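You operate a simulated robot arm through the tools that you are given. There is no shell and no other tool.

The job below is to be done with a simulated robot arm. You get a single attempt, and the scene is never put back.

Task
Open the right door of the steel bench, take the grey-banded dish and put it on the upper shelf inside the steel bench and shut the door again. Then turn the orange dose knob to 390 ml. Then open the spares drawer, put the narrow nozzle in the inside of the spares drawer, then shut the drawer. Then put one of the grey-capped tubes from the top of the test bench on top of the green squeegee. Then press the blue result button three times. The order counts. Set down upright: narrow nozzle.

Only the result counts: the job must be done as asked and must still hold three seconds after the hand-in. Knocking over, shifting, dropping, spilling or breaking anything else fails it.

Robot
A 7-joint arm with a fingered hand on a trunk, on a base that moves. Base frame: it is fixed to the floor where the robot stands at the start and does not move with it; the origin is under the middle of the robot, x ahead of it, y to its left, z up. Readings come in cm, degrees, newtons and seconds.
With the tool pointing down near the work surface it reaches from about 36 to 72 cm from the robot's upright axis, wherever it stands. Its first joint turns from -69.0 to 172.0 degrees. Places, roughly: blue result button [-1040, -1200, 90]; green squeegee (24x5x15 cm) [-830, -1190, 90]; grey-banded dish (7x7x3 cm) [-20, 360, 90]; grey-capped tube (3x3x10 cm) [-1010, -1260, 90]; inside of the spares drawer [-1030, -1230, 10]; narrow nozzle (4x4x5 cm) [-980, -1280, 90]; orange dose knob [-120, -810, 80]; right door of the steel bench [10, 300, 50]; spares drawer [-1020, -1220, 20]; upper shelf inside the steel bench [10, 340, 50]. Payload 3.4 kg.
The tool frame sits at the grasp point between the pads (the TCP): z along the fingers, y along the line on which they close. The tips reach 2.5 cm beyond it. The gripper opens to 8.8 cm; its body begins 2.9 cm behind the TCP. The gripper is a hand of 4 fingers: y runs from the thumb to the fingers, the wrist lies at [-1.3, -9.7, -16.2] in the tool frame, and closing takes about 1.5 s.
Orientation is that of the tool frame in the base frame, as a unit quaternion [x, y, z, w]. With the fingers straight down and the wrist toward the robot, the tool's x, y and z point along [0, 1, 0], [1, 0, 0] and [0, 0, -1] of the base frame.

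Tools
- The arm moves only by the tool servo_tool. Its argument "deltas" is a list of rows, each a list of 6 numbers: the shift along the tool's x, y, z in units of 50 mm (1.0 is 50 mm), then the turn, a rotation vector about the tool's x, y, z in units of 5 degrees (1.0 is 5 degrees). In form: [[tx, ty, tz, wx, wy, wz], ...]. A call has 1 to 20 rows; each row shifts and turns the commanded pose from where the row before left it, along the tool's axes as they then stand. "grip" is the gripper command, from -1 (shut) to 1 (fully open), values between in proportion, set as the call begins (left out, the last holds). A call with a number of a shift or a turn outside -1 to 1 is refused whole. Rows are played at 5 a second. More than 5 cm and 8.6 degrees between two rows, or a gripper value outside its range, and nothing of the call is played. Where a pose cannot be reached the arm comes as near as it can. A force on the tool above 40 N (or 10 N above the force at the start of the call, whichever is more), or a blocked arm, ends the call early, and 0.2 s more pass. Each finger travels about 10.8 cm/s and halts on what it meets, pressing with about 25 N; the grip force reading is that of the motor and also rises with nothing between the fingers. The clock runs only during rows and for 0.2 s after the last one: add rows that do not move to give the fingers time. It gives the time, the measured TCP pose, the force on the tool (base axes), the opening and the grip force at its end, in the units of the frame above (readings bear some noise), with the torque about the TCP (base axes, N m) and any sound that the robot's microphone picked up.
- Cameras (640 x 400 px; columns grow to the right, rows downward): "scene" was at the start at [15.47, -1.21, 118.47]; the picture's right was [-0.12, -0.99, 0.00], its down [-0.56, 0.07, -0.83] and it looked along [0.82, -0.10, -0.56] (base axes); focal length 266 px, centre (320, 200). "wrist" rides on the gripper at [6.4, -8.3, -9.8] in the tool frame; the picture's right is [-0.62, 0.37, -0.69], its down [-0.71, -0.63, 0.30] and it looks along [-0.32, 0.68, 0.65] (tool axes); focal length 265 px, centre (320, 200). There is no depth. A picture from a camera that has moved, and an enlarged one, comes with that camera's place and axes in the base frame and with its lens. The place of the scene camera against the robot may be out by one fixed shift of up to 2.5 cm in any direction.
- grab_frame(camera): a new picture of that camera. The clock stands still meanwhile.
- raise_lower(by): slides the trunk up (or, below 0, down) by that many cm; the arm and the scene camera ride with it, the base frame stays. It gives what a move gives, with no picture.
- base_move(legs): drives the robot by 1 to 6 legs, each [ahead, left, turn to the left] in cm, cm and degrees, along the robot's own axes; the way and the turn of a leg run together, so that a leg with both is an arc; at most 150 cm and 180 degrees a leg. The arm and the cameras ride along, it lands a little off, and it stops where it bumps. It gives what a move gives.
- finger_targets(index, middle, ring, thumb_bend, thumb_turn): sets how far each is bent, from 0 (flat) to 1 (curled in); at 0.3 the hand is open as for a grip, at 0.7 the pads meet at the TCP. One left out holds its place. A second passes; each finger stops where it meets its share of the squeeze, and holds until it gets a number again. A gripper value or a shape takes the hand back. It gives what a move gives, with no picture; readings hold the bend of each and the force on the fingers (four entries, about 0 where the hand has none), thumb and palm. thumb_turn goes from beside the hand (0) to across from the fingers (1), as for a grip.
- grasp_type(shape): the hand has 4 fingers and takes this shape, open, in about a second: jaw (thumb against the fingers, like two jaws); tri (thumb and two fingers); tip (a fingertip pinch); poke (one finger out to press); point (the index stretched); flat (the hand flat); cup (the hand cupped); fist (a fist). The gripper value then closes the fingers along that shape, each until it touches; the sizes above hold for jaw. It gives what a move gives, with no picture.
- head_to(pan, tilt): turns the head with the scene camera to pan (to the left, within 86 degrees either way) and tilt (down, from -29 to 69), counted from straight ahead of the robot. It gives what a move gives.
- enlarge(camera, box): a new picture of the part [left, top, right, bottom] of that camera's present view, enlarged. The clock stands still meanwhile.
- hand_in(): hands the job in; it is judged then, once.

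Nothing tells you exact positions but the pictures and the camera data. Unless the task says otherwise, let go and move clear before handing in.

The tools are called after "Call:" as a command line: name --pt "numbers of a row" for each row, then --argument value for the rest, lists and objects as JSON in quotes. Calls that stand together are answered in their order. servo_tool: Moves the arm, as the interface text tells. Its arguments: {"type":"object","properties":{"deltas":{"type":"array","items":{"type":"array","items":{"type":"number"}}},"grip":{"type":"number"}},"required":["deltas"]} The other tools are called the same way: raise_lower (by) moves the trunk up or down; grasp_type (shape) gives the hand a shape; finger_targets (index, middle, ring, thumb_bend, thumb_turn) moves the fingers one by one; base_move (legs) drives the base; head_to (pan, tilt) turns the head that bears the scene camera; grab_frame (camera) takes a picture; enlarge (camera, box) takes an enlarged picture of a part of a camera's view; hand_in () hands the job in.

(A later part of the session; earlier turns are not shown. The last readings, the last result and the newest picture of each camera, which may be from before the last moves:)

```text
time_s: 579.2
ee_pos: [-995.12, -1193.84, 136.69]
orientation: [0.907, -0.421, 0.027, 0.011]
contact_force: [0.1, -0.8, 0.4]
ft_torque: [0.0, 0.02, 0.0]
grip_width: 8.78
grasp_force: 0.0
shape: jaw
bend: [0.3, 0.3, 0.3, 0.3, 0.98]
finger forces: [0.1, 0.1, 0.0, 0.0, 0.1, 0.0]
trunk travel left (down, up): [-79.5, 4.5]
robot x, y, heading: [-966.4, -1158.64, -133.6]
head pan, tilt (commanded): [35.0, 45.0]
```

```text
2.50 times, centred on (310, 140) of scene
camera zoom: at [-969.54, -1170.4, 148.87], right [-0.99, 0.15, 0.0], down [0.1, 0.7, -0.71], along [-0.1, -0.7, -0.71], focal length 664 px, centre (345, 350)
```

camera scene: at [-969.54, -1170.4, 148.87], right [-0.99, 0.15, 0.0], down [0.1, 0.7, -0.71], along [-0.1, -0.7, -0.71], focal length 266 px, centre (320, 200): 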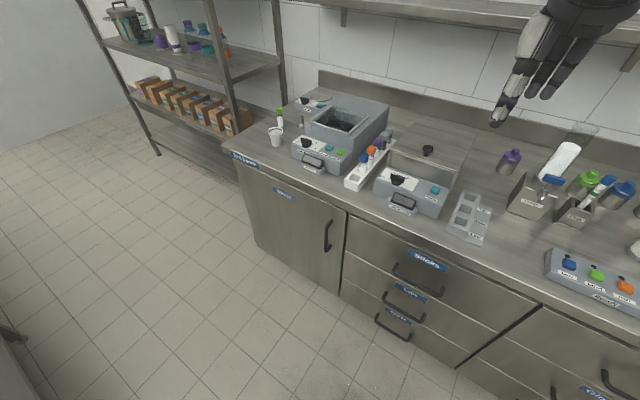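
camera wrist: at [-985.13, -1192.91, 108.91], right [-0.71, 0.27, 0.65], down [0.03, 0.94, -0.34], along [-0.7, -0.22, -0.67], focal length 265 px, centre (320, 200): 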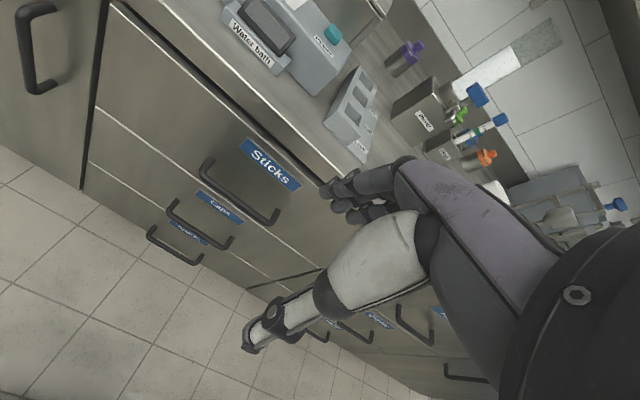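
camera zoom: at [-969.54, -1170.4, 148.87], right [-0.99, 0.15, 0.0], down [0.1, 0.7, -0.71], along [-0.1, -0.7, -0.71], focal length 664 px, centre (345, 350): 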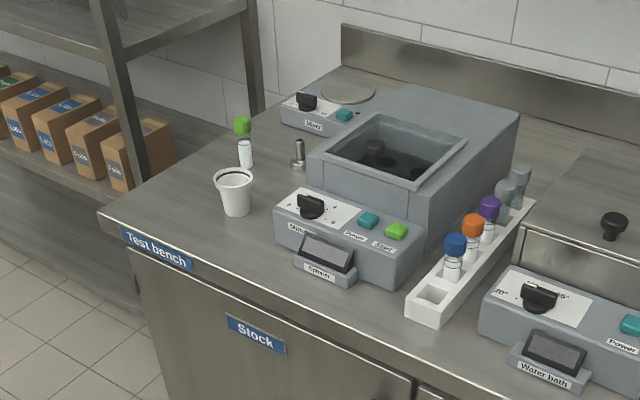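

Now I see the narrow nozzle, a small silver flanged piece standing left of the Spinner at about (-976, -1278). First the Spares drawer: I lower the trunk fully to bring the hand to its handle's height.

Call:
raise_lower --by -40

Call:
raise_lower --by -39

Call:
head_to --pan 0 --tilt 45

Call:
grab_frame --camera "scene"

Call:
grab_frame --camera "wrist"

```text
time_s: 583.1
ee_pos: [-995.34, -1193.79, 96.73]
orientation: [0.907, -0.42, 0.028, 0.011]
contact_force: [-0.3, 0.0, -0.2]
ft_torque: [-0.01, -0.06, 0.01]
grip_width: 8.75
grasp_force: 0.0
shape: jaw
bend: [0.3, 0.3, 0.3, 0.3, 0.98]
finger forces: [0.0, 0.1, 0.1, 0.1, 0.0, 0.1]
trunk travel left (down, up): [-39.5, 44.5]
robot x, y, heading: [-966.91, -1159.01, -133.4]
head pan, tilt (commanded): [35.0, 45.0]
```

```text
time_s: 586.8
ee_pos: [-994.99, -1193.87, 57.67]
orientation: [0.907, -0.421, 0.028, 0.01]
contact_force: [0.1, -0.7, 0.5]
ft_torque: [-0.02, -0.01, 0.0]
grip_width: 8.76
grasp_force: 0.1
shape: jaw
bend: [0.3, 0.3, 0.3, 0.3, 0.98]
finger forces: [0.0, 0.0, 0.1, 0.1, 0.1, 0.1]
trunk travel left (down, up): [-0.5, 83.5]
robot x, y, heading: [-966.7, -1158.74, -133.7]
head pan, tilt (commanded): [35.0, 45.0]
```

```text
time_s: 587.8
ee_pos: [-995.15, -1193.82, 57.61]
orientation: [0.907, -0.421, 0.027, 0.01]
contact_force: [0.1, 1.0, 1.0]
ft_torque: [0.05, 0.02, 0.01]
grip_width: 8.77
grasp_force: 0.1
shape: jaw
bend: [0.3, 0.3, 0.3, 0.3, 0.98]
finger forces: [0.0, 0.0, 0.0, 0.0, 0.0, 0.0]
trunk travel left (down, up): [-0.5, 83.5]
robot x, y, heading: [-966.58, -1158.64, -133.7]
head pan, tilt (commanded): [0.0, 45.0]
```

```text
taken
camera scene: at [-973.92, -1168.27, 69.87], right [-0.73, 0.69, 0.0], down [0.49, 0.51, -0.71], along [-0.49, -0.51, -0.71], focal length 266 px, centre (320, 200)
```

scene: 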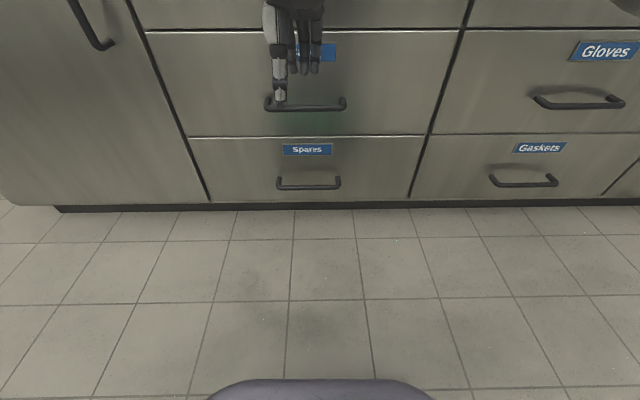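

```text
taken
camera wrist: at [-985.13, -1192.92, 67.91], right [-0.71, 0.27, 0.65], down [0.03, 0.94, -0.34], along [-0.7, -0.22, -0.67], focal length 265 px, centre (320, 200)
```

wrist: 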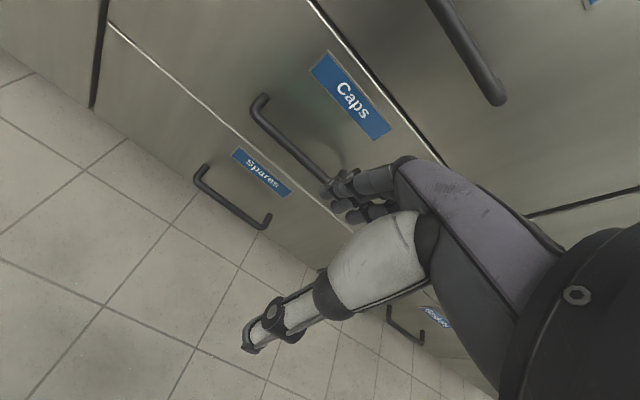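

The Spares handle is a level bar near z 24. I lower the hand 20 cm for a closer second view of it.

Call:
servo_tool --pt "0 0 0.5 0 0 0" --pt "0 0 0.5 0 0 0" --pt "0 0 0.5 0 0 0" --pt "0 0 0.5 0 0 0" --pt "0 0 0.5 0 0 0" --pt "0 0 0.5 0 0 0" --pt "0 0 0.5 0 0 0" --pt "0 0 0.5 0 0 0" --pt "0 0 0 0 0 0"

Call:
grab_frame --camera "wrist"

Call:
grab_frame --camera "scene"

```text
time_s: 589.8
ee_pos: [-994.9, -1194.67, 37.79]
orientation: [0.903, -0.426, 0.049, 0.007]
contact_force: [-0.4, -0.8, 0.2]
ft_torque: [-0.02, 0.03, 0.0]
grip_width: 8.78
grasp_force: 0.0
shape: jaw
bend: [0.3, 0.3, 0.3, 0.3, 0.98]
finger forces: [0.0, 0.1, 0.0, 0.0, 0.0, 0.1]
trunk travel left (down, up): [-0.5, 83.5]
robot x, y, heading: [-966.44, -1158.68, -133.5]
head pan, tilt (commanded): [0.0, 45.0]
```

```text
taken
camera wrist: at [-985.24, -1193.71, 48.42], right [-0.73, 0.28, 0.62], down [0.06, 0.93, -0.35], along [-0.68, -0.22, -0.7], focal length 265 px, centre (320, 200)
```

wrist: 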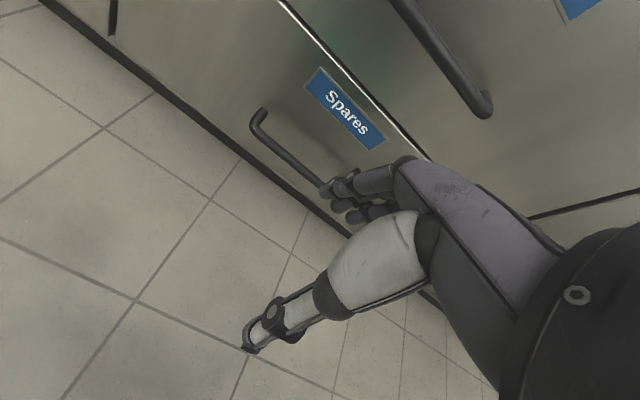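

```text
taken
camera scene: at [-972.86, -1168.72, 69.33], right [-0.81, 0.58, 0.0], down [0.44, 0.61, -0.66], along [-0.38, -0.54, -0.75], focal length 266 px, centre (320, 200)
```

scene: 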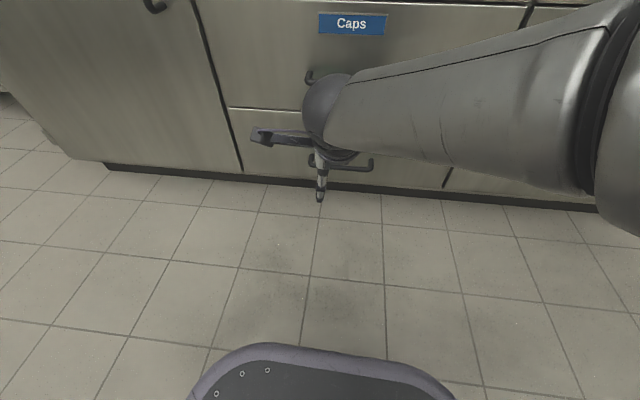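

Stereo from the two wrist views gives the Spares bar: centre (-1009.4, -1208.1), z 21.8, 3.6 cm off the drawer face. I square the hand to the bench, narrow the grip, and bring the fingers above the gap behind the bar.

Call:
servo_tool --pt "0 0 0 0 -0.55 -0.83" --pt "0 0 0 0 -0.55 -0.83" --pt "0 0 0 0 0 0" --pt "0 0 0 0 0 0" --grip -0.05

```text
time_s: 590.8
ee_pos: [-994.91, -1194.48, 37.97]
orientation: [0.933, -0.36, 0.007, -0.008]
contact_force: [-0.7, 0.3, 0.0]
ft_torque: [0.02, -0.01, 0.04]
grip_width: 4.22
grasp_force: 0.1
shape: jaw
bend: [0.74, 0.45, 0.42, 0.71, 1.0]
finger forces: [0.0, 0.0, 0.0, 0.1, 0.0, 0.1]
trunk travel left (down, up): [-0.5, 83.5]
robot x, y, heading: [-966.78, -1158.9, -133.4]
head pan, tilt (commanded): [0.0, 45.0]
```

The index curls too far at this width, so I set the fingers one by one: fingers half closed, thumb open.

Call:
finger_targets --index 0.5 --middle 0.5 --ring 0.5 --thumb_bend 0.35 --thumb_turn 1.0

Call:
servo_tool --pt "0 0.5 0.3 0 0 0" --pt "0 0.5 0.3 0 0 0" --pt "0 0.5 0.3 0 0 0" --pt "0 0.5 0.3 0 0 0" --pt "0 0.5 0.2 0 0 0" --pt "0 0 0 0 0 0"

Call:
grab_frame --camera "wrist"

Call:
grab_frame --camera "scene"

```text
time_s: 591.8
ee_pos: [-994.83, -1194.59, 37.75]
orientation: [0.933, -0.36, 0.006, -0.008]
contact_force: [-0.8, 0.2, 0.8]
ft_torque: [0.0, 0.02, 0.0]
grip_width: 5.72
grasp_force: 0.0
shape: fingers
bend: [0.5, 0.5, 0.5, 0.35, 0.98]
finger forces: [0.0, 0.0, 0.0, 0.0, 0.1, 0.1]
trunk travel left (down, up): [-0.5, 83.5]
robot x, y, heading: [-966.76, -1158.86, -133.3]
head pan, tilt (commanded): [0.0, 45.0]
```

```text
time_s: 593.2
ee_pos: [-1002.9, -1203.76, 30.96]
orientation: [0.935, -0.354, -0.017, -0.007]
contact_force: [0.1, 0.0, -0.6]
ft_torque: [-0.01, 0.01, 0.02]
grip_width: 5.77
grasp_force: 0.1
shape: fingers
bend: [0.5, 0.5, 0.5, 0.35, 0.98]
finger forces: [0.0, 0.0, 0.0, 0.0, 0.0, 0.1]
trunk travel left (down, up): [-0.5, 83.5]
robot x, y, heading: [-966.45, -1158.44, -133.2]
head pan, tilt (commanded): [0.0, 45.0]
```

```text
taken
camera wrist: at [-992.44, -1202.05, 40.47], right [-0.69, 0.12, 0.71], down [-0.13, 0.95, -0.28], along [-0.71, -0.28, -0.64], focal length 265 px, centre (320, 200)
```

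wrist: 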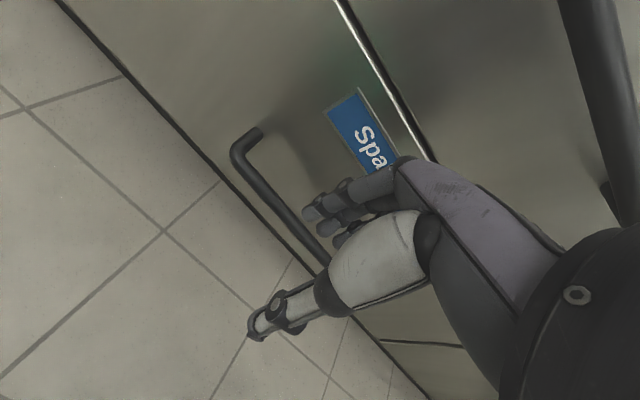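

```text
taken
camera scene: at [-973.93, -1168.26, 69.87], right [-0.73, 0.69, 0.0], down [0.49, 0.51, -0.71], along [-0.49, -0.51, -0.71], focal length 266 px, centre (320, 200)
```

scene: 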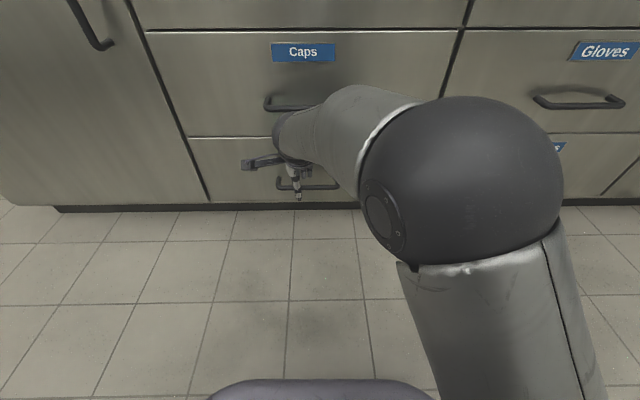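

The bar is 7.5 cm ahead and the estimates agree. I move forward 6 cm, then lower the fingers behind the bar.

Call:
servo_tool --pt "-0.15 0.41 0 0 0 0" --pt "-0.15 0.41 0 0 0 0" --pt "0 0.41 0 0 0 0" --pt "0 0 0 0 0 0"

Call:
servo_tool --pt "0 0 0.4 0 0 0" --pt "0 0 0.4 0 0 0" --pt "0 0 0.4 0 0 0" --pt "0 0 0.4 0 0 0" --pt "0 0 0 0 0 0"

Call:
grab_frame --camera "wrist"

```text
time_s: 594.2
ee_pos: [-1008.25, -1207.47, 30.78]
orientation: [0.935, -0.354, -0.016, -0.007]
contact_force: [4.2, 4.5, 0.7]
ft_torque: [-0.04, 0.06, -0.04]
grip_width: 5.75
grasp_force: 2.4
shape: fingers
bend: [0.5, 0.53, 0.5, 0.35, 0.98]
finger forces: [0.0, 5.2, 0.1, 0.0, 0.0, 0.0]
trunk travel left (down, up): [-0.5, 83.5]
robot x, y, heading: [-966.28, -1158.57, -133.8]
head pan, tilt (commanded): [0.0, 45.0]
```

```text
time_s: 595.4
ee_pos: [-1008.21, -1207.13, 22.64]
orientation: [0.935, -0.355, -0.016, -0.008]
contact_force: [0.2, 0.0, -0.5]
ft_torque: [0.01, 0.02, 0.0]
grip_width: 5.78
grasp_force: 0.1
shape: fingers
bend: [0.5, 0.5, 0.5, 0.35, 0.98]
finger forces: [0.0, 0.0, 0.0, 0.0, 0.0, 0.0]
trunk travel left (down, up): [-0.5, 83.5]
robot x, y, heading: [-966.43, -1158.71, -133.4]
head pan, tilt (commanded): [0.0, 45.0]
```

```text
taken
camera wrist: at [-997.7, -1205.36, 32.33], right [-0.69, 0.12, 0.71], down [-0.12, 0.95, -0.28], along [-0.71, -0.28, -0.64], focal length 265 px, centre (320, 200)
```

wrist: 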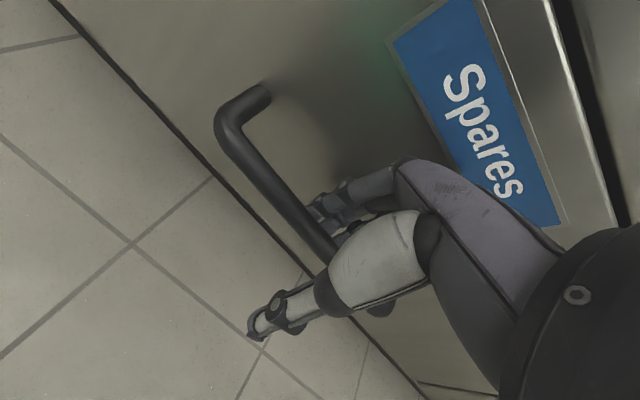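

The bar now runs between the thumb and the fingers. I close the fingers on it and pull the drawer by backing the base.

Call:
finger_targets --index 0.68 --middle 0.68 --ring 0.68 --thumb_bend 0.68

Call:
base_move --legs '[[-10, 0, 0]]'

Call:
grab_frame --camera "scene"

Call:
grab_frame --camera "wrist"

```text
time_s: 596.4
ee_pos: [-1008.09, -1207.08, 22.62]
orientation: [0.935, -0.353, -0.017, -0.009]
contact_force: [1.6, 2.0, -7.1]
ft_torque: [-0.02, -0.05, -0.04]
grip_width: 0.63
grasp_force: 6.0
shape: fingers
bend: [0.67, 0.69, 0.66, 0.66, 1.0]
finger forces: [1.1, 8.2, 1.5, 0.0, 1.3, 0.0]
trunk travel left (down, up): [-0.5, 83.5]
robot x, y, heading: [-966.68, -1158.65, -133.4]
head pan, tilt (commanded): [0.0, 45.0]
```

```text
time_s: 597.6
ee_pos: [-1001.5, -1199.96, 22.71]
orientation: [0.935, -0.354, -0.017, -0.008]
contact_force: [-1.5, 5.4, -3.8]
ft_torque: [-0.06, 0.05, -0.09]
grip_width: 0.73
grasp_force: 6.1
shape: fingers
bend: [0.66, 0.68, 0.66, 0.66, 1.0]
finger forces: [1.4, 8.3, 1.5, 0.1, 1.4, 0.0]
trunk travel left (down, up): [-0.5, 83.5]
robot x, y, heading: [-959.78, -1151.52, -133.1]
head pan, tilt (commanded): [0.0, 45.0]
```

```text
taken
camera scene: at [-967.13, -1161.07, 69.87], right [-0.73, 0.69, 0.0], down [0.49, 0.51, -0.71], along [-0.49, -0.51, -0.71], focal length 266 px, centre (320, 200)
```

scene: 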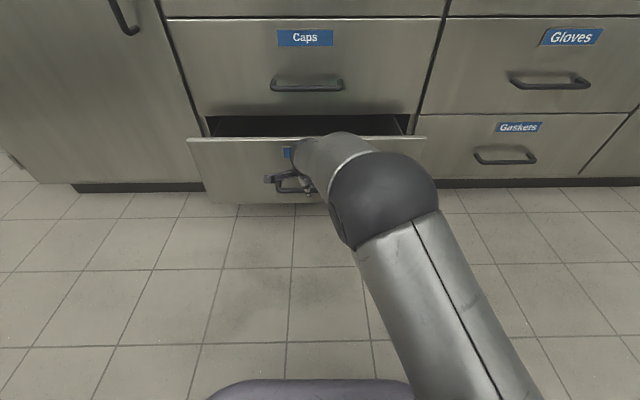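

```text
taken
camera wrist: at [-990.88, -1198.14, 32.32], right [-0.69, 0.12, 0.71], down [-0.12, 0.95, -0.28], along [-0.71, -0.28, -0.64], focal length 265 px, centre (320, 200)
```

wrist: 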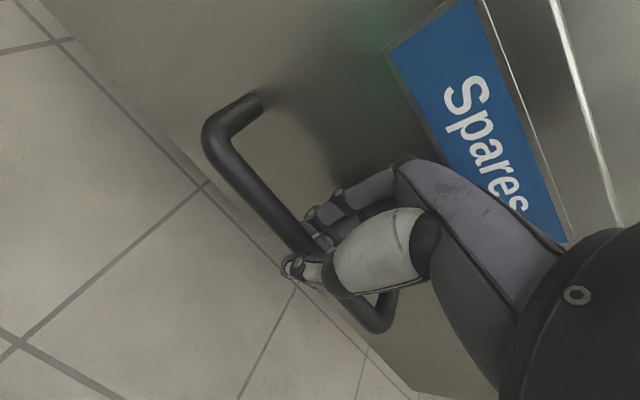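

The drawer slides open. I pull another 20 cm.

Call:
base_move --legs '[[-19, 0, 0]]'

Call:
grab_frame --camera "scene"

```text
time_s: 599.1
ee_pos: [-988.21, -1186.36, 22.74]
orientation: [0.936, -0.352, -0.016, -0.008]
contact_force: [-3.5, 5.5, -2.2]
ft_torque: [-0.06, 0.14, -0.1]
grip_width: 0.69
grasp_force: 6.5
shape: fingers
bend: [0.66, 0.68, 0.66, 0.66, 1.0]
finger forces: [1.3, 9.0, 1.4, 0.1, 1.4, 0.1]
trunk travel left (down, up): [-0.5, 83.5]
robot x, y, heading: [-946.88, -1137.46, -133.1]
head pan, tilt (commanded): [0.0, 45.0]
```

```text
taken
camera scene: at [-954.18, -1147.43, 69.87], right [-0.73, 0.68, 0.0], down [0.48, 0.52, -0.71], along [-0.48, -0.52, -0.71], focal length 266 px, centre (320, 200)
```

scene: 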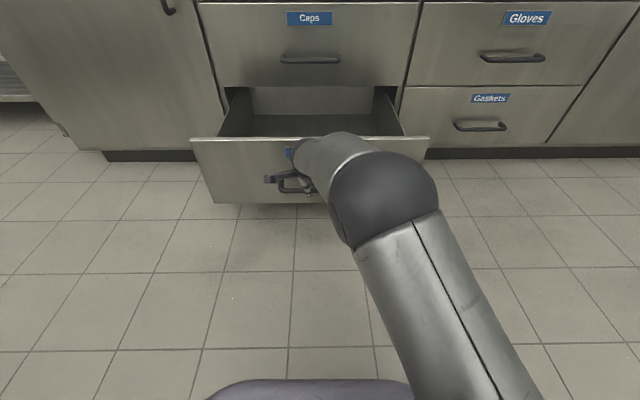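

The drawer is open about 29 cm and empty. I let go of the bar and lift the hand out.

Call:
finger_targets --index 0.5 --middle 0.5 --ring 0.5 --thumb_bend 0.35

Call:
servo_tool --pt "0 0 -0.4 0 0 0" --pt "0 0 -0.4 0 0 0" --pt "0 0 -0.4 0 0 0" --pt "0 0 -0.4 0 0 0" --pt "0 0 -0.4 0 0 0" --pt "0 0 -0.4 0 0 0" --pt "0 0 -0.4 0 0 0" --pt "0 0 0 0 0 0"

Call:
grasp_type --shape "jaw"

Call:
grab_frame --camera "wrist"

Call:
grab_frame --camera "scene"

```text
time_s: 600.1
ee_pos: [-988.27, -1186.44, 22.7]
orientation: [0.936, -0.352, -0.017, -0.009]
contact_force: [0.7, 1.1, 0.2]
ft_torque: [0.02, -0.01, -0.01]
grip_width: 5.75
grasp_force: 0.1
shape: fingers
bend: [0.5, 0.5, 0.5, 0.35, 0.98]
finger forces: [0.0, 0.0, 0.0, 0.0, 0.0, 0.0]
trunk travel left (down, up): [-0.5, 83.5]
robot x, y, heading: [-947.1, -1137.74, -133.4]
head pan, tilt (commanded): [0.0, 45.0]
```

```text
time_s: 601.9
ee_pos: [-987.92, -1186.87, 36.88]
orientation: [0.935, -0.354, -0.016, -0.008]
contact_force: [0.7, -0.2, -0.9]
ft_torque: [-0.02, -0.02, -0.03]
grip_width: 5.75
grasp_force: 0.1
shape: fingers
bend: [0.5, 0.5, 0.5, 0.35, 0.98]
finger forces: [0.1, 0.0, 0.1, 0.0, 0.0, 0.0]
trunk travel left (down, up): [-0.5, 83.5]
robot x, y, heading: [-946.86, -1137.81, -133.1]
head pan, tilt (commanded): [0.0, 45.0]
```

```text
time_s: 602.8
ee_pos: [-988.02, -1186.82, 36.93]
orientation: [0.935, -0.354, -0.015, -0.007]
contact_force: [-0.1, 0.5, 0.1]
ft_torque: [-0.01, 0.02, 0.0]
grip_width: 8.77
grasp_force: 0.1
shape: jaw
bend: [0.3, 0.3, 0.3, 0.3, 0.98]
finger forces: [0.1, 0.1, 0.1, 0.0, 0.1, 0.0]
trunk travel left (down, up): [-0.5, 83.5]
robot x, y, heading: [-946.81, -1137.63, -133.2]
head pan, tilt (commanded): [0.0, 45.0]
```

```text
taken
camera wrist: at [-977.42, -1185.0, 46.5], right [-0.69, 0.12, 0.71], down [-0.13, 0.95, -0.28], along [-0.71, -0.28, -0.64], focal length 265 px, centre (320, 200)
```

wrist: 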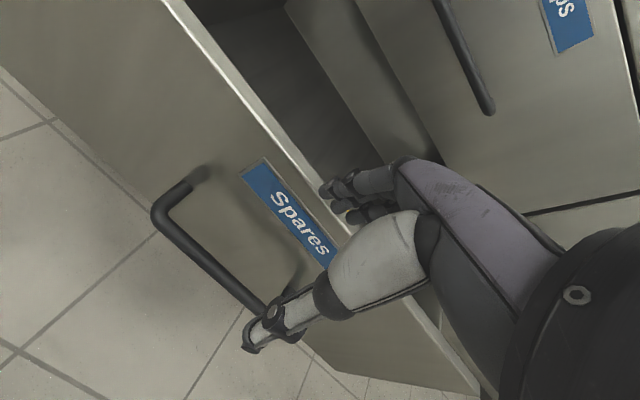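

```text
taken
camera scene: at [-954.17, -1147.42, 69.87], right [-0.73, 0.68, 0.0], down [0.48, 0.52, -0.71], along [-0.48, -0.52, -0.71], focal length 266 px, centre (320, 200)
```

scene: 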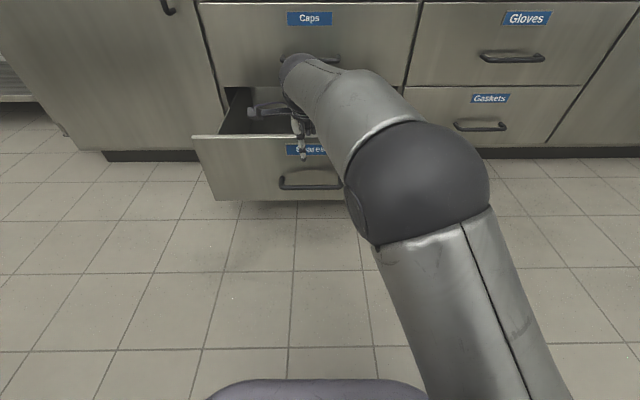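

The drawer stays open. Next the nozzle: I raise the trunk, keep the hand at about z 105, and drive to stand in front of the bench's left end.

Call:
raise_lower --by 40

Call:
raise_lower --by 40

Call:
base_move --legs '[[20, 68, 0]]'

Call:
head_to --pan 10 --tilt 40

Call:
grab_frame --camera "scene"

Call:
grab_frame --camera "wrist"

```text
time_s: 606.6
ee_pos: [-988.01, -1186.83, 76.85]
orientation: [0.936, -0.353, -0.015, -0.008]
contact_force: [0.4, -0.1, 0.0]
ft_torque: [0.01, 0.02, 0.01]
grip_width: 8.8
grasp_force: 0.0
shape: jaw
bend: [0.3, 0.3, 0.3, 0.3, 0.98]
finger forces: [0.0, 0.0, 0.0, 0.0, 0.0, 0.1]
trunk travel left (down, up): [-40.5, 43.5]
robot x, y, heading: [-946.44, -1138.1, -133.3]
head pan, tilt (commanded): [0.0, 45.0]
```

```text
time_s: 610.5
ee_pos: [-987.96, -1186.76, 116.74]
orientation: [0.935, -0.354, -0.016, -0.008]
contact_force: [-0.3, 0.6, -0.7]
ft_torque: [-0.01, -0.02, -0.01]
grip_width: 8.78
grasp_force: 0.1
shape: jaw
bend: [0.3, 0.3, 0.3, 0.3, 0.98]
finger forces: [0.1, 0.0, 0.0, 0.1, 0.1, 0.0]
trunk travel left (down, up): [-80.5, 3.5]
robot x, y, heading: [-947.03, -1137.71, -133.2]
head pan, tilt (commanded): [0.0, 45.0]
```

```text
time_s: 614.4
ee_pos: [-952.51, -1248.4, 116.79]
orientation: [0.934, -0.357, -0.016, -0.008]
contact_force: [0.4, 0.7, -0.4]
ft_torque: [0.0, 0.0, 0.01]
grip_width: 8.81
grasp_force: 0.0
shape: jaw
bend: [0.3, 0.3, 0.3, 0.3, 0.98]
finger forces: [0.1, 0.0, 0.1, 0.0, 0.0, 0.1]
trunk travel left (down, up): [-80.5, 3.5]
robot x, y, heading: [-910.89, -1199.4, -133.9]
head pan, tilt (commanded): [0.0, 45.0]
```

```text
time_s: 615.1
ee_pos: [-952.55, -1248.4, 116.72]
orientation: [0.933, -0.358, -0.015, -0.008]
contact_force: [0.8, 0.0, 0.1]
ft_torque: [0.0, -0.01, 0.03]
grip_width: 8.76
grasp_force: 0.0
shape: jaw
bend: [0.3, 0.3, 0.3, 0.3, 0.98]
finger forces: [0.1, 0.0, 0.2, 0.0, 0.0, 0.0]
trunk travel left (down, up): [-80.5, 3.5]
robot x, y, heading: [-910.76, -1199.55, -133.5]
head pan, tilt (commanded): [10.0, 40.0]
```

```text
taken
camera scene: at [-917.47, -1210.58, 150.59], right [-0.83, 0.56, 0.0], down [0.36, 0.53, -0.77], along [-0.43, -0.64, -0.64], focal length 266 px, centre (320, 200)
```

scene: 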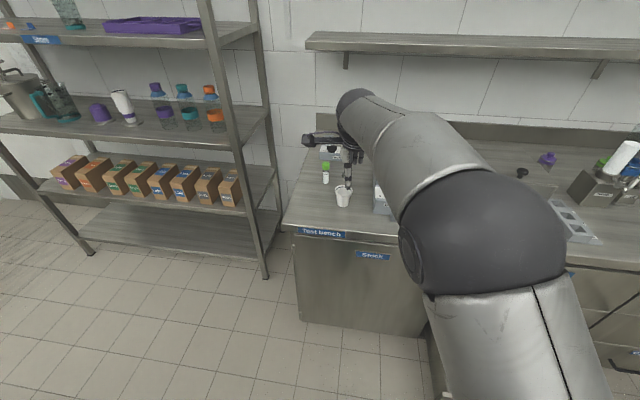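

```text
taken
camera wrist: at [-942.04, -1246.76, 126.44], right [-0.69, 0.12, 0.71], down [-0.12, 0.95, -0.28], along [-0.71, -0.28, -0.64], focal length 265 px, centre (320, 200)
```

wrist: 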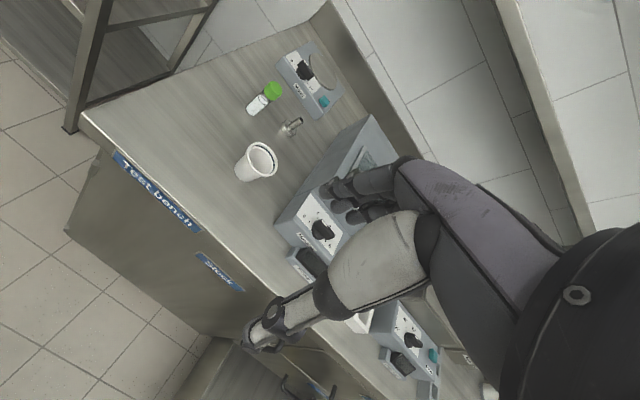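

The wrist camera shows the nozzle at about (-976.8, -1278.4), between the cup, the green-capped tube, a small scale and the Spinner. I drive forward so it lies within reach.

Call:
base_move --legs '[[36, 2, 0]]'

Call:
grab_frame --camera "wrist"

Call:
grab_frame --camera "scene"

```text
time_s: 617.4
ee_pos: [-974.46, -1275.64, 116.78]
orientation: [0.935, -0.353, -0.016, -0.007]
contact_force: [-0.3, 0.6, 0.1]
ft_torque: [0.03, 0.0, 0.02]
grip_width: 8.75
grasp_force: 0.0
shape: jaw
bend: [0.3, 0.3, 0.3, 0.3, 0.98]
finger forces: [0.1, 0.1, 0.1, 0.0, 0.1, 0.1]
trunk travel left (down, up): [-80.5, 3.5]
robot x, y, heading: [-933.36, -1226.7, -133.0]
head pan, tilt (commanded): [10.0, 40.0]
```

```text
taken
camera wrist: at [-963.98, -1273.86, 126.43], right [-0.69, 0.12, 0.71], down [-0.13, 0.95, -0.28], along [-0.71, -0.28, -0.64], focal length 265 px, centre (320, 200)
```

wrist: 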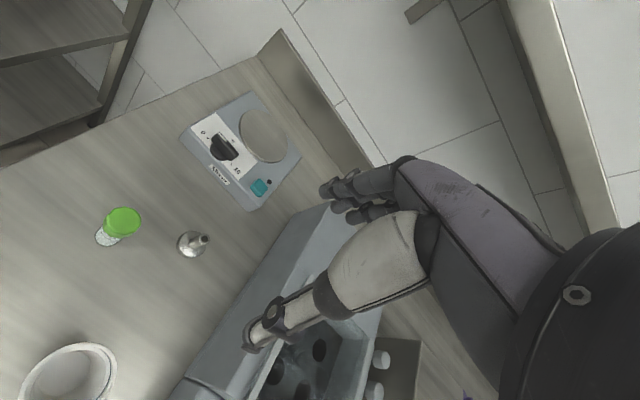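

```text
taken
camera scene: at [-939.83, -1237.43, 150.59], right [-0.84, 0.55, 0.0], down [0.35, 0.54, -0.77], along [-0.42, -0.64, -0.64], focal length 266 px, centre (320, 200)
```

scene: 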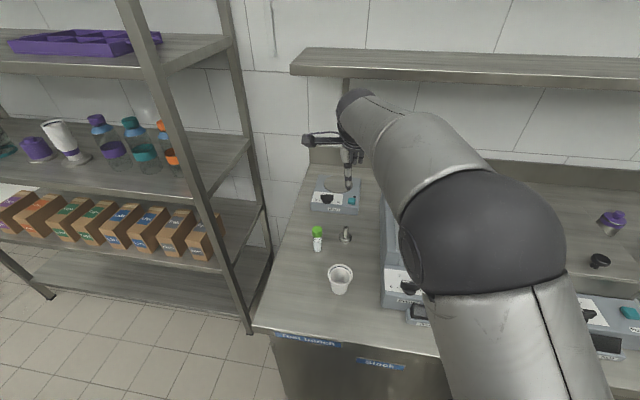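

The nozzle's base is at about (-979.3, -1280.7) on the bench top (z 84), top near z 89, with free room around it for the hand. I move in, centre over it and start down.

Call:
base_move --legs '[[4, 0, 0]]'

Call:
servo_tool --pt "0 0.5 0.5 0 0 0" --pt "0 0 0.5 0 0 0" --pt "0 0 0.5 0 0 0" --pt "0 0 0.5 0 0 0" --pt "0 0 0.4 0 0 0" --pt "0 0 0 0 0 0" --grip 1

Call:
grab_frame --camera "wrist"

Call:
grab_frame --camera "scene"

```text
time_s: 618.3
ee_pos: [-977.12, -1278.32, 116.82]
orientation: [0.935, -0.354, -0.015, -0.007]
contact_force: [-0.4, 0.4, -0.3]
ft_torque: [0.0, 0.0, 0.0]
grip_width: 8.76
grasp_force: 0.0
shape: jaw
bend: [0.3, 0.3, 0.3, 0.3, 0.98]
finger forces: [0.1, 0.0, 0.1, 0.0, 0.0, 0.0]
trunk travel left (down, up): [-80.5, 3.5]
robot x, y, heading: [-935.58, -1229.26, -133.1]
head pan, tilt (commanded): [10.0, 40.0]
```

```text
time_s: 619.7
ee_pos: [-979.31, -1279.92, 104.66]
orientation: [0.935, -0.354, -0.015, -0.008]
contact_force: [0.6, -0.4, -0.4]
ft_torque: [0.0, -0.05, -0.01]
grip_width: 8.75
grasp_force: 0.0
shape: jaw
bend: [0.3, 0.3, 0.3, 0.3, 0.98]
finger forces: [0.0, 0.0, 0.0, 0.0, 0.1, 0.1]
trunk travel left (down, up): [-80.5, 3.5]
robot x, y, heading: [-935.75, -1229.51, -133.3]
head pan, tilt (commanded): [10.0, 40.0]
```

```text
taken
camera wrist: at [-968.76, -1278.19, 114.28], right [-0.69, 0.12, 0.71], down [-0.12, 0.95, -0.28], along [-0.71, -0.28, -0.64], focal length 265 px, centre (320, 200)
```

wrist: 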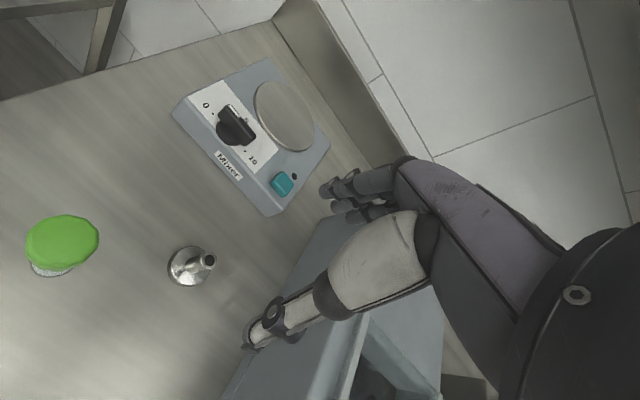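

```text
taken
camera scene: at [-942.5, -1240.23, 150.6], right [-0.84, 0.55, 0.0], down [0.35, 0.54, -0.77], along [-0.42, -0.64, -0.64], focal length 266 px, centre (320, 200)
```

scene: 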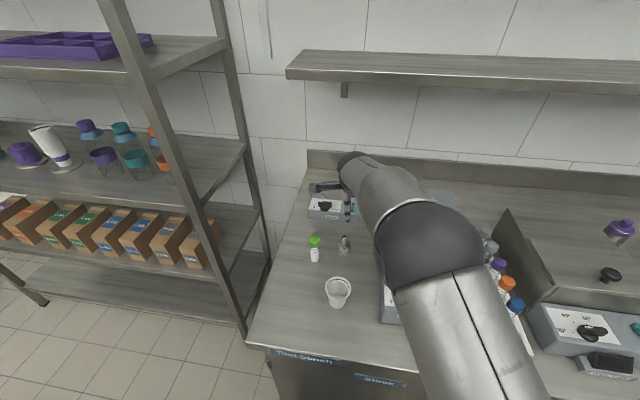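

Centred to about 1 cm. I correct and go down to z 93, then check again.

Call:
servo_tool --pt "0.06 0.22 0.5 0 0 0" --pt "0 0 0.5 0 0 0" --pt "0 0 0.5 0 0 0" --pt "0 0 0.5 0 0 0" --pt "0 0 0.3 0 0 0" --pt "0 0 0 0 0 0"

Call:
grab_frame --camera "wrist"

Call:
enlarge --camera "scene" --box '[270, 170, 430, 300]'

```text
time_s: 621.1
ee_pos: [-979.93, -1280.66, 93.25]
orientation: [0.935, -0.354, -0.015, -0.007]
contact_force: [-0.1, 0.4, 0.2]
ft_torque: [0.01, -0.01, 0.06]
grip_width: 8.78
grasp_force: 0.0
shape: jaw
bend: [0.3, 0.3, 0.3, 0.3, 0.98]
finger forces: [0.0, 0.1, 0.0, 0.0, 0.1, 0.1]
trunk travel left (down, up): [-80.5, 3.5]
robot x, y, heading: [-935.72, -1229.42, -133.6]
head pan, tilt (commanded): [10.0, 40.0]
```

```text
taken
camera wrist: at [-969.5, -1278.9, 102.89], right [-0.69, 0.12, 0.71], down [-0.12, 0.95, -0.28], along [-0.71, -0.28, -0.64], focal length 265 px, centre (320, 200)
```

wrist: 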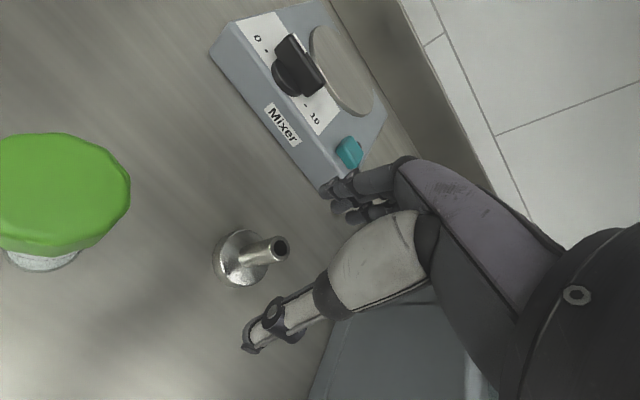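

```text
3.08 times, centred on (350, 235) of scene
camera zoom: at [-942.5, -1240.25, 150.59], right [-0.84, 0.55, 0.0], down [0.35, 0.54, -0.77], along [-0.42, -0.64, -0.64], focal length 817 px, centre (228, 92)
```

zoom: 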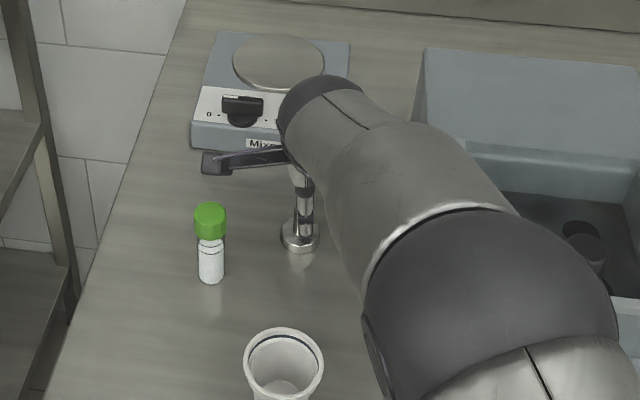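

The nozzle tip lies under the grasp point. I go down the last 5 cm and close gently on its tube.

Call:
servo_tool --pt "0 0.1 0.33 0 0 0" --pt "0 0 0.33 0 0 0" --pt "0 0 0.3 0 0 0" --pt "0 0 0 0 0 0"

Call:
grab_frame --camera "wrist"

```text
time_s: 622.1
ee_pos: [-980.39, -1281.1, 88.46]
orientation: [0.935, -0.353, -0.015, -0.008]
contact_force: [0.0, 0.5, -0.3]
ft_torque: [0.0, -0.01, -0.03]
grip_width: 8.78
grasp_force: 0.0
shape: jaw
bend: [0.3, 0.3, 0.3, 0.3, 0.98]
finger forces: [0.0, 0.0, 0.0, 0.0, 0.0, 0.0]
trunk travel left (down, up): [-80.5, 3.5]
robot x, y, heading: [-935.95, -1229.23, -133.3]
head pan, tilt (commanded): [10.0, 40.0]
```

```text
taken
camera wrist: at [-969.87, -1279.27, 98.08], right [-0.69, 0.12, 0.71], down [-0.12, 0.95, -0.28], along [-0.71, -0.28, -0.64], focal length 265 px, centre (320, 200)
```

wrist: 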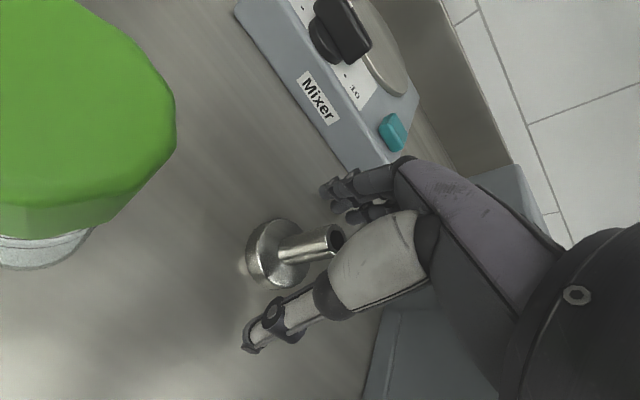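

The nozzle's tube stands between thumb and fingers. I close thumb, index and middle finger on it.

Call:
finger_targets --index 0.72 --middle 0.72 --ring 0.5 --thumb_bend 0.72

Call:
enlarge --camera "wrist" --box '[220, 150, 440, 370]'

```text
time_s: 623.1
ee_pos: [-980.41, -1281.07, 88.48]
orientation: [0.935, -0.355, -0.016, -0.007]
contact_force: [-1.8, -1.0, 3.2]
ft_torque: [0.04, -0.02, 0.01]
grip_width: 3.0
grasp_force: 12.1
shape: fingers
bend: [0.57, 0.66, 0.5, 0.56, 0.96]
finger forces: [8.3, 5.1, 0.1, 0.0, 11.5, 0.0]
trunk travel left (down, up): [-80.5, 3.5]
robot x, y, heading: [-936.38, -1229.02, -133.3]
head pan, tilt (commanded): [10.0, 40.0]
```

```text
1.82 times, centred on (330, 260) of wrist
camera zoom: at [-969.88, -1279.26, 98.14], right [-0.69, 0.12, 0.71], down [-0.12, 0.95, -0.28], along [-0.71, -0.28, -0.64], focal length 483 px, centre (302, 91)
```

zoom: 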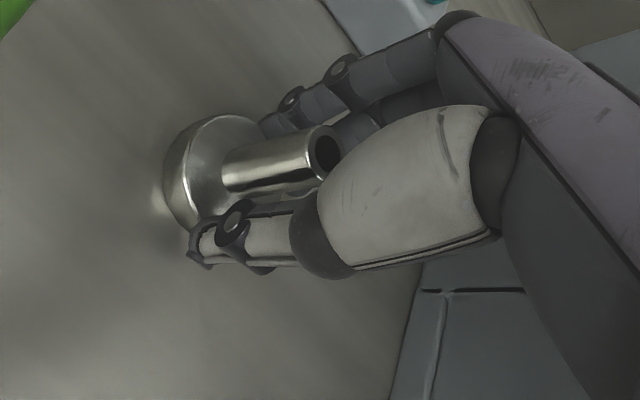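

The hand holds it (thumb 11.5 N against index and middle). I lift 4 cm and check.

Call:
servo_tool --pt "0 0 -0.2 0 0 0" --pt "0 0 -0.2 0 0 0" --pt "0 0 -0.2 0 0 0" --pt "0 0 -0.2 0 0 0" --pt "0 0 0 0 0 0"

Call:
grab_frame --camera "wrist"

```text
time_s: 624.3
ee_pos: [-980.33, -1281.09, 92.45]
orientation: [0.935, -0.354, -0.016, -0.008]
contact_force: [1.0, -0.7, 0.3]
ft_torque: [-0.01, 0.0, -0.02]
grip_width: 0.0
grasp_force: 0.0
shape: fingers
bend: [0.71, 0.72, 0.5, 0.7, 0.98]
finger forces: [0.0, 0.1, 0.0, 0.0, 0.1, 0.1]
trunk travel left (down, up): [-80.5, 3.5]
robot x, y, heading: [-935.9, -1229.32, -133.3]
head pan, tilt (commanded): [10.0, 40.0]
```

```text
taken
camera wrist: at [-969.86, -1279.34, 102.09], right [-0.69, 0.12, 0.71], down [-0.12, 0.95, -0.28], along [-0.71, -0.28, -0.65], focal length 265 px, centre (320, 200)
```

wrist: 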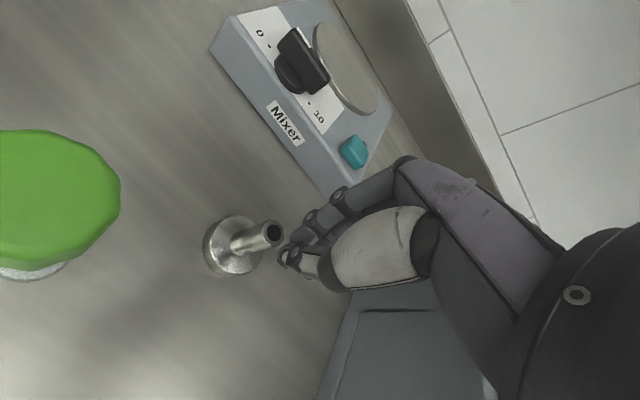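

The fingertips had wedged on the nozzle's cone and slipped off; it still stands upright, about 1.4 cm to the left. I open, re-centre, and grip higher on the straight tube.

Call:
servo_tool --pt "0 0 -0.2 0 0 0" --pt "0 0 0 0 0 0"

Call:
finger_targets --index 0.4 --middle 0.4 --ring 0.3 --thumb_bend 0.4

Call:
servo_tool --pt "0.28 0.06 0 0 0 0" --pt "0 0 0.2 0 0 0" --pt "0 0 0.2 0 0 0" --pt "0 0 0.37 0 0 0" --pt "0 0 0 0 0 0"

Call:
enlarge --camera "wrist" --box '[220, 150, 440, 370]'

```text
time_s: 624.9
ee_pos: [-980.24, -1281.25, 93.32]
orientation: [0.935, -0.354, -0.015, -0.008]
contact_force: [0.0, 0.2, -0.7]
ft_torque: [0.03, 0.04, 0.01]
grip_width: 0.01
grasp_force: 0.1
shape: fingers
bend: [0.71, 0.72, 0.5, 0.7, 0.98]
finger forces: [0.1, 0.0, 0.0, 0.0, 0.1, 0.0]
trunk travel left (down, up): [-80.5, 3.5]
robot x, y, heading: [-936.1, -1229.16, -133.2]
head pan, tilt (commanded): [10.0, 40.0]
```

```text
time_s: 625.9
ee_pos: [-980.23, -1281.2, 93.28]
orientation: [0.935, -0.354, -0.015, -0.009]
contact_force: [0.4, 0.5, -0.1]
ft_torque: [0.02, 0.01, 0.03]
grip_width: 6.29
grasp_force: 0.0
shape: fingers
bend: [0.4, 0.4, 0.3, 0.4, 0.98]
finger forces: [0.0, 0.0, 0.1, 0.1, 0.0, 0.0]
trunk travel left (down, up): [-80.5, 3.5]
robot x, y, heading: [-935.85, -1229.7, -133.2]
head pan, tilt (commanded): [10.0, 40.0]
```

```text
time_s: 627.1
ee_pos: [-979.48, -1282.15, 89.55]
orientation: [0.935, -0.354, -0.015, -0.007]
contact_force: [-0.2, 0.3, -0.2]
ft_torque: [-0.02, 0.01, -0.01]
grip_width: 6.31
grasp_force: 0.2
shape: fingers
bend: [0.4, 0.4, 0.3, 0.4, 0.98]
finger forces: [0.0, 0.0, 0.0, 0.0, 0.0, 0.0]
trunk travel left (down, up): [-80.5, 3.5]
robot x, y, heading: [-935.93, -1229.58, -133.5]
head pan, tilt (commanded): [10.0, 40.0]
```

```text
1.82 times, centred on (330, 260) of wrist
camera zoom: at [-969.06, -1280.39, 99.21], right [-0.69, 0.12, 0.71], down [-0.12, 0.95, -0.28], along [-0.71, -0.28, -0.64], focal length 483 px, centre (302, 91)
```

zoom: 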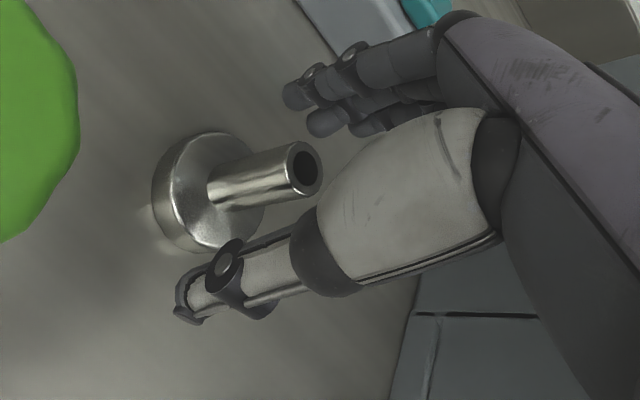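

Now the tube is centred and the tips are above the cone. I close again.

Call:
finger_targets --index 0.75 --middle 0.75 --ring 0.4 --thumb_bend 0.75

Call:
enlarge --camera "wrist" --box '[220, 150, 440, 370]'

```text
time_s: 628.1
ee_pos: [-979.53, -1282.16, 89.49]
orientation: [0.935, -0.354, -0.016, -0.007]
contact_force: [0.2, -0.3, 1.2]
ft_torque: [0.01, 0.03, 0.01]
grip_width: 0.83
grasp_force: 9.0
shape: fingers
bend: [0.72, 0.75, 0.4, 0.67, 0.97]
finger forces: [8.7, 0.1, 0.0, 0.0, 8.7, 0.0]
trunk travel left (down, up): [-80.5, 3.5]
robot x, y, heading: [-936.08, -1229.4, -133.4]
head pan, tilt (commanded): [10.0, 40.0]
```

```text
1.82 times, centred on (330, 260) of wrist
camera zoom: at [-969.08, -1280.41, 99.19], right [-0.69, 0.12, 0.71], down [-0.12, 0.95, -0.28], along [-0.71, -0.28, -0.64], focal length 483 px, centre (302, 91)
```

zoom: 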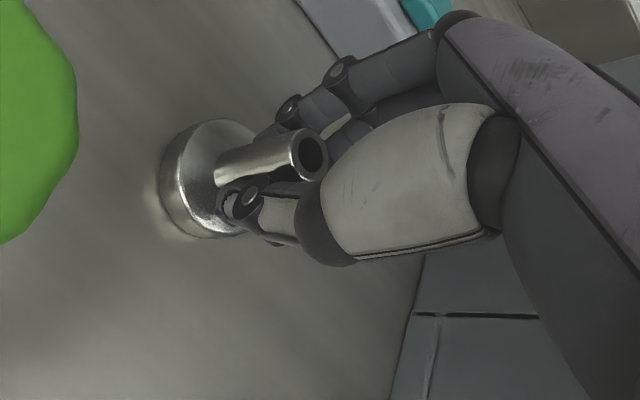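

Index and thumb pinch the tube with 8.7 N. I lift slowly and check.

Call:
servo_tool --pt "0 0 -0.1 0 0 0" --pt "0 0 -0.1 0 0 0" --pt "0 0 -0.15 0 0 0" --pt "0 0 -0.15 0 0 0" --pt "0 0 0 0 0 0"

Call:
grab_frame --camera "wrist"

```text
time_s: 629.3
ee_pos: [-979.42, -1282.31, 92.14]
orientation: [0.935, -0.354, -0.016, -0.008]
contact_force: [-0.1, 0.5, -1.5]
ft_torque: [0.0, -0.02, 0.01]
grip_width: 0.82
grasp_force: 8.4
shape: fingers
bend: [0.72, 0.75, 0.4, 0.67, 0.97]
finger forces: [8.8, 0.0, 0.0, 0.1, 8.9, 0.0]
trunk travel left (down, up): [-80.5, 3.5]
robot x, y, heading: [-935.84, -1229.43, -132.9]
head pan, tilt (commanded): [10.0, 40.0]
```

```text
taken
camera wrist: at [-968.95, -1280.52, 101.66], right [-0.69, 0.12, 0.71], down [-0.12, 0.95, -0.28], along [-0.71, -0.28, -0.65], focal length 265 px, centre (320, 200)
```

wrist: 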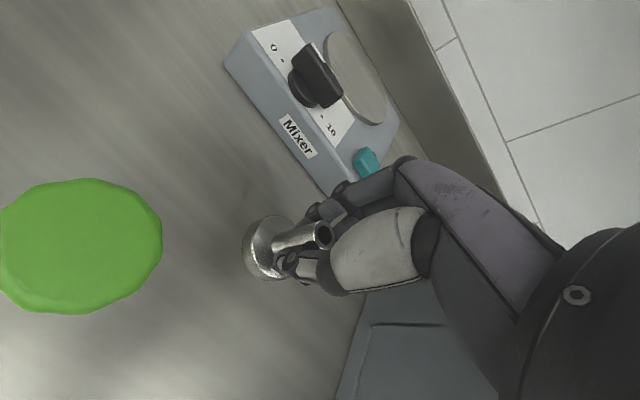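

The nozzle is up, held upright. I raise it smoothly and back the base away.

Call:
servo_tool --pt "0 0 -0.2 0 0 0" --pt "0 0 -0.3 0 0 0" --pt "0 0 -0.3 0 0 0" --pt "0 0 -0.3 0 0 0" --pt "0 0 -0.3 0 0 0" --pt "0 0 -0.3 0 0 0" --pt "0 0 -0.3 0 0 0" --pt "0 0 -0.3 0 0 0" --pt "0 0 -0.3 0 0 0" --pt "0 0 -0.3 0 0 0" --pt "0 0 -0.3 0 0 0" --pt "0 0 -0.3 0 0 0" --pt "0 0 -0.2 0 0 0" --pt "0 0 0 0 0 0"

Call:
base_move --legs '[[-40, 0, 0]]'

Call:
grab_frame --camera "wrist"

Call:
grab_frame --camera "scene"

```text
time_s: 632.3
ee_pos: [-979.11, -1282.74, 110.56]
orientation: [0.935, -0.354, -0.015, -0.007]
contact_force: [-0.7, -1.2, 0.4]
ft_torque: [0.01, -0.01, -0.03]
grip_width: 0.79
grasp_force: 9.0
shape: fingers
bend: [0.72, 0.75, 0.4, 0.67, 0.97]
finger forces: [8.8, 0.0, 0.0, 0.0, 8.9, 0.0]
trunk travel left (down, up): [-80.5, 3.5]
robot x, y, heading: [-936.35, -1229.2, -133.1]
head pan, tilt (commanded): [10.0, 40.0]
```

```text
time_s: 634.7
ee_pos: [-951.81, -1254.25, 110.52]
orientation: [0.936, -0.351, -0.015, -0.007]
contact_force: [-0.4, 0.2, -1.0]
ft_torque: [-0.01, 0.04, 0.03]
grip_width: 0.79
grasp_force: 9.1
shape: fingers
bend: [0.72, 0.75, 0.4, 0.67, 0.97]
finger forces: [8.8, 0.0, 0.1, 0.0, 8.8, 0.0]
trunk travel left (down, up): [-80.5, 3.5]
robot x, y, heading: [-909.59, -1200.47, -133.0]
head pan, tilt (commanded): [10.0, 40.0]
```

```text
taken
camera wrist: at [-941.26, -1252.37, 120.2], right [-0.69, 0.11, 0.71], down [-0.13, 0.95, -0.28], along [-0.71, -0.29, -0.64], focal length 265 px, centre (320, 200)
```

wrist: 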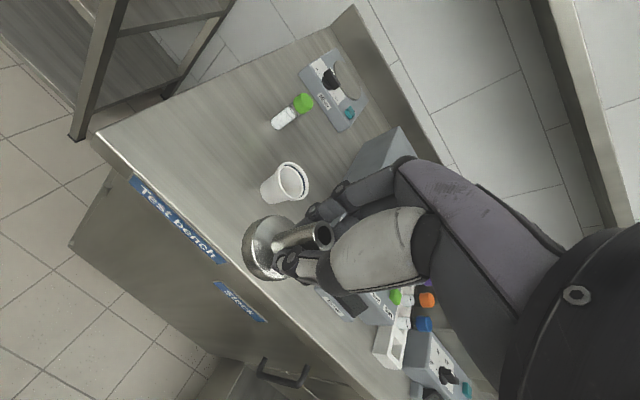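

```text
taken
camera scene: at [-915.6, -1211.52, 150.59], right [-0.84, 0.54, 0.0], down [0.35, 0.54, -0.77], along [-0.41, -0.64, -0.64], focal length 266 px, centre (320, 200)
```

scene: 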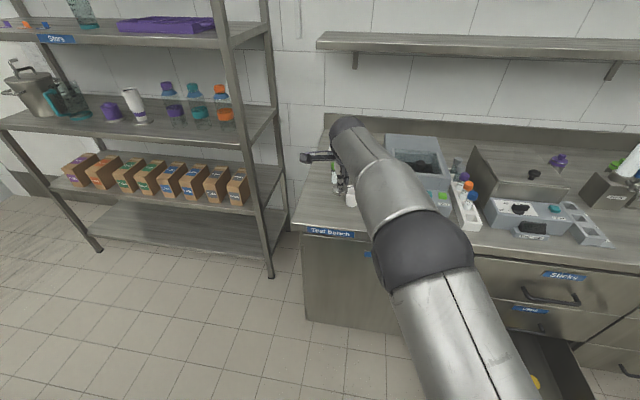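

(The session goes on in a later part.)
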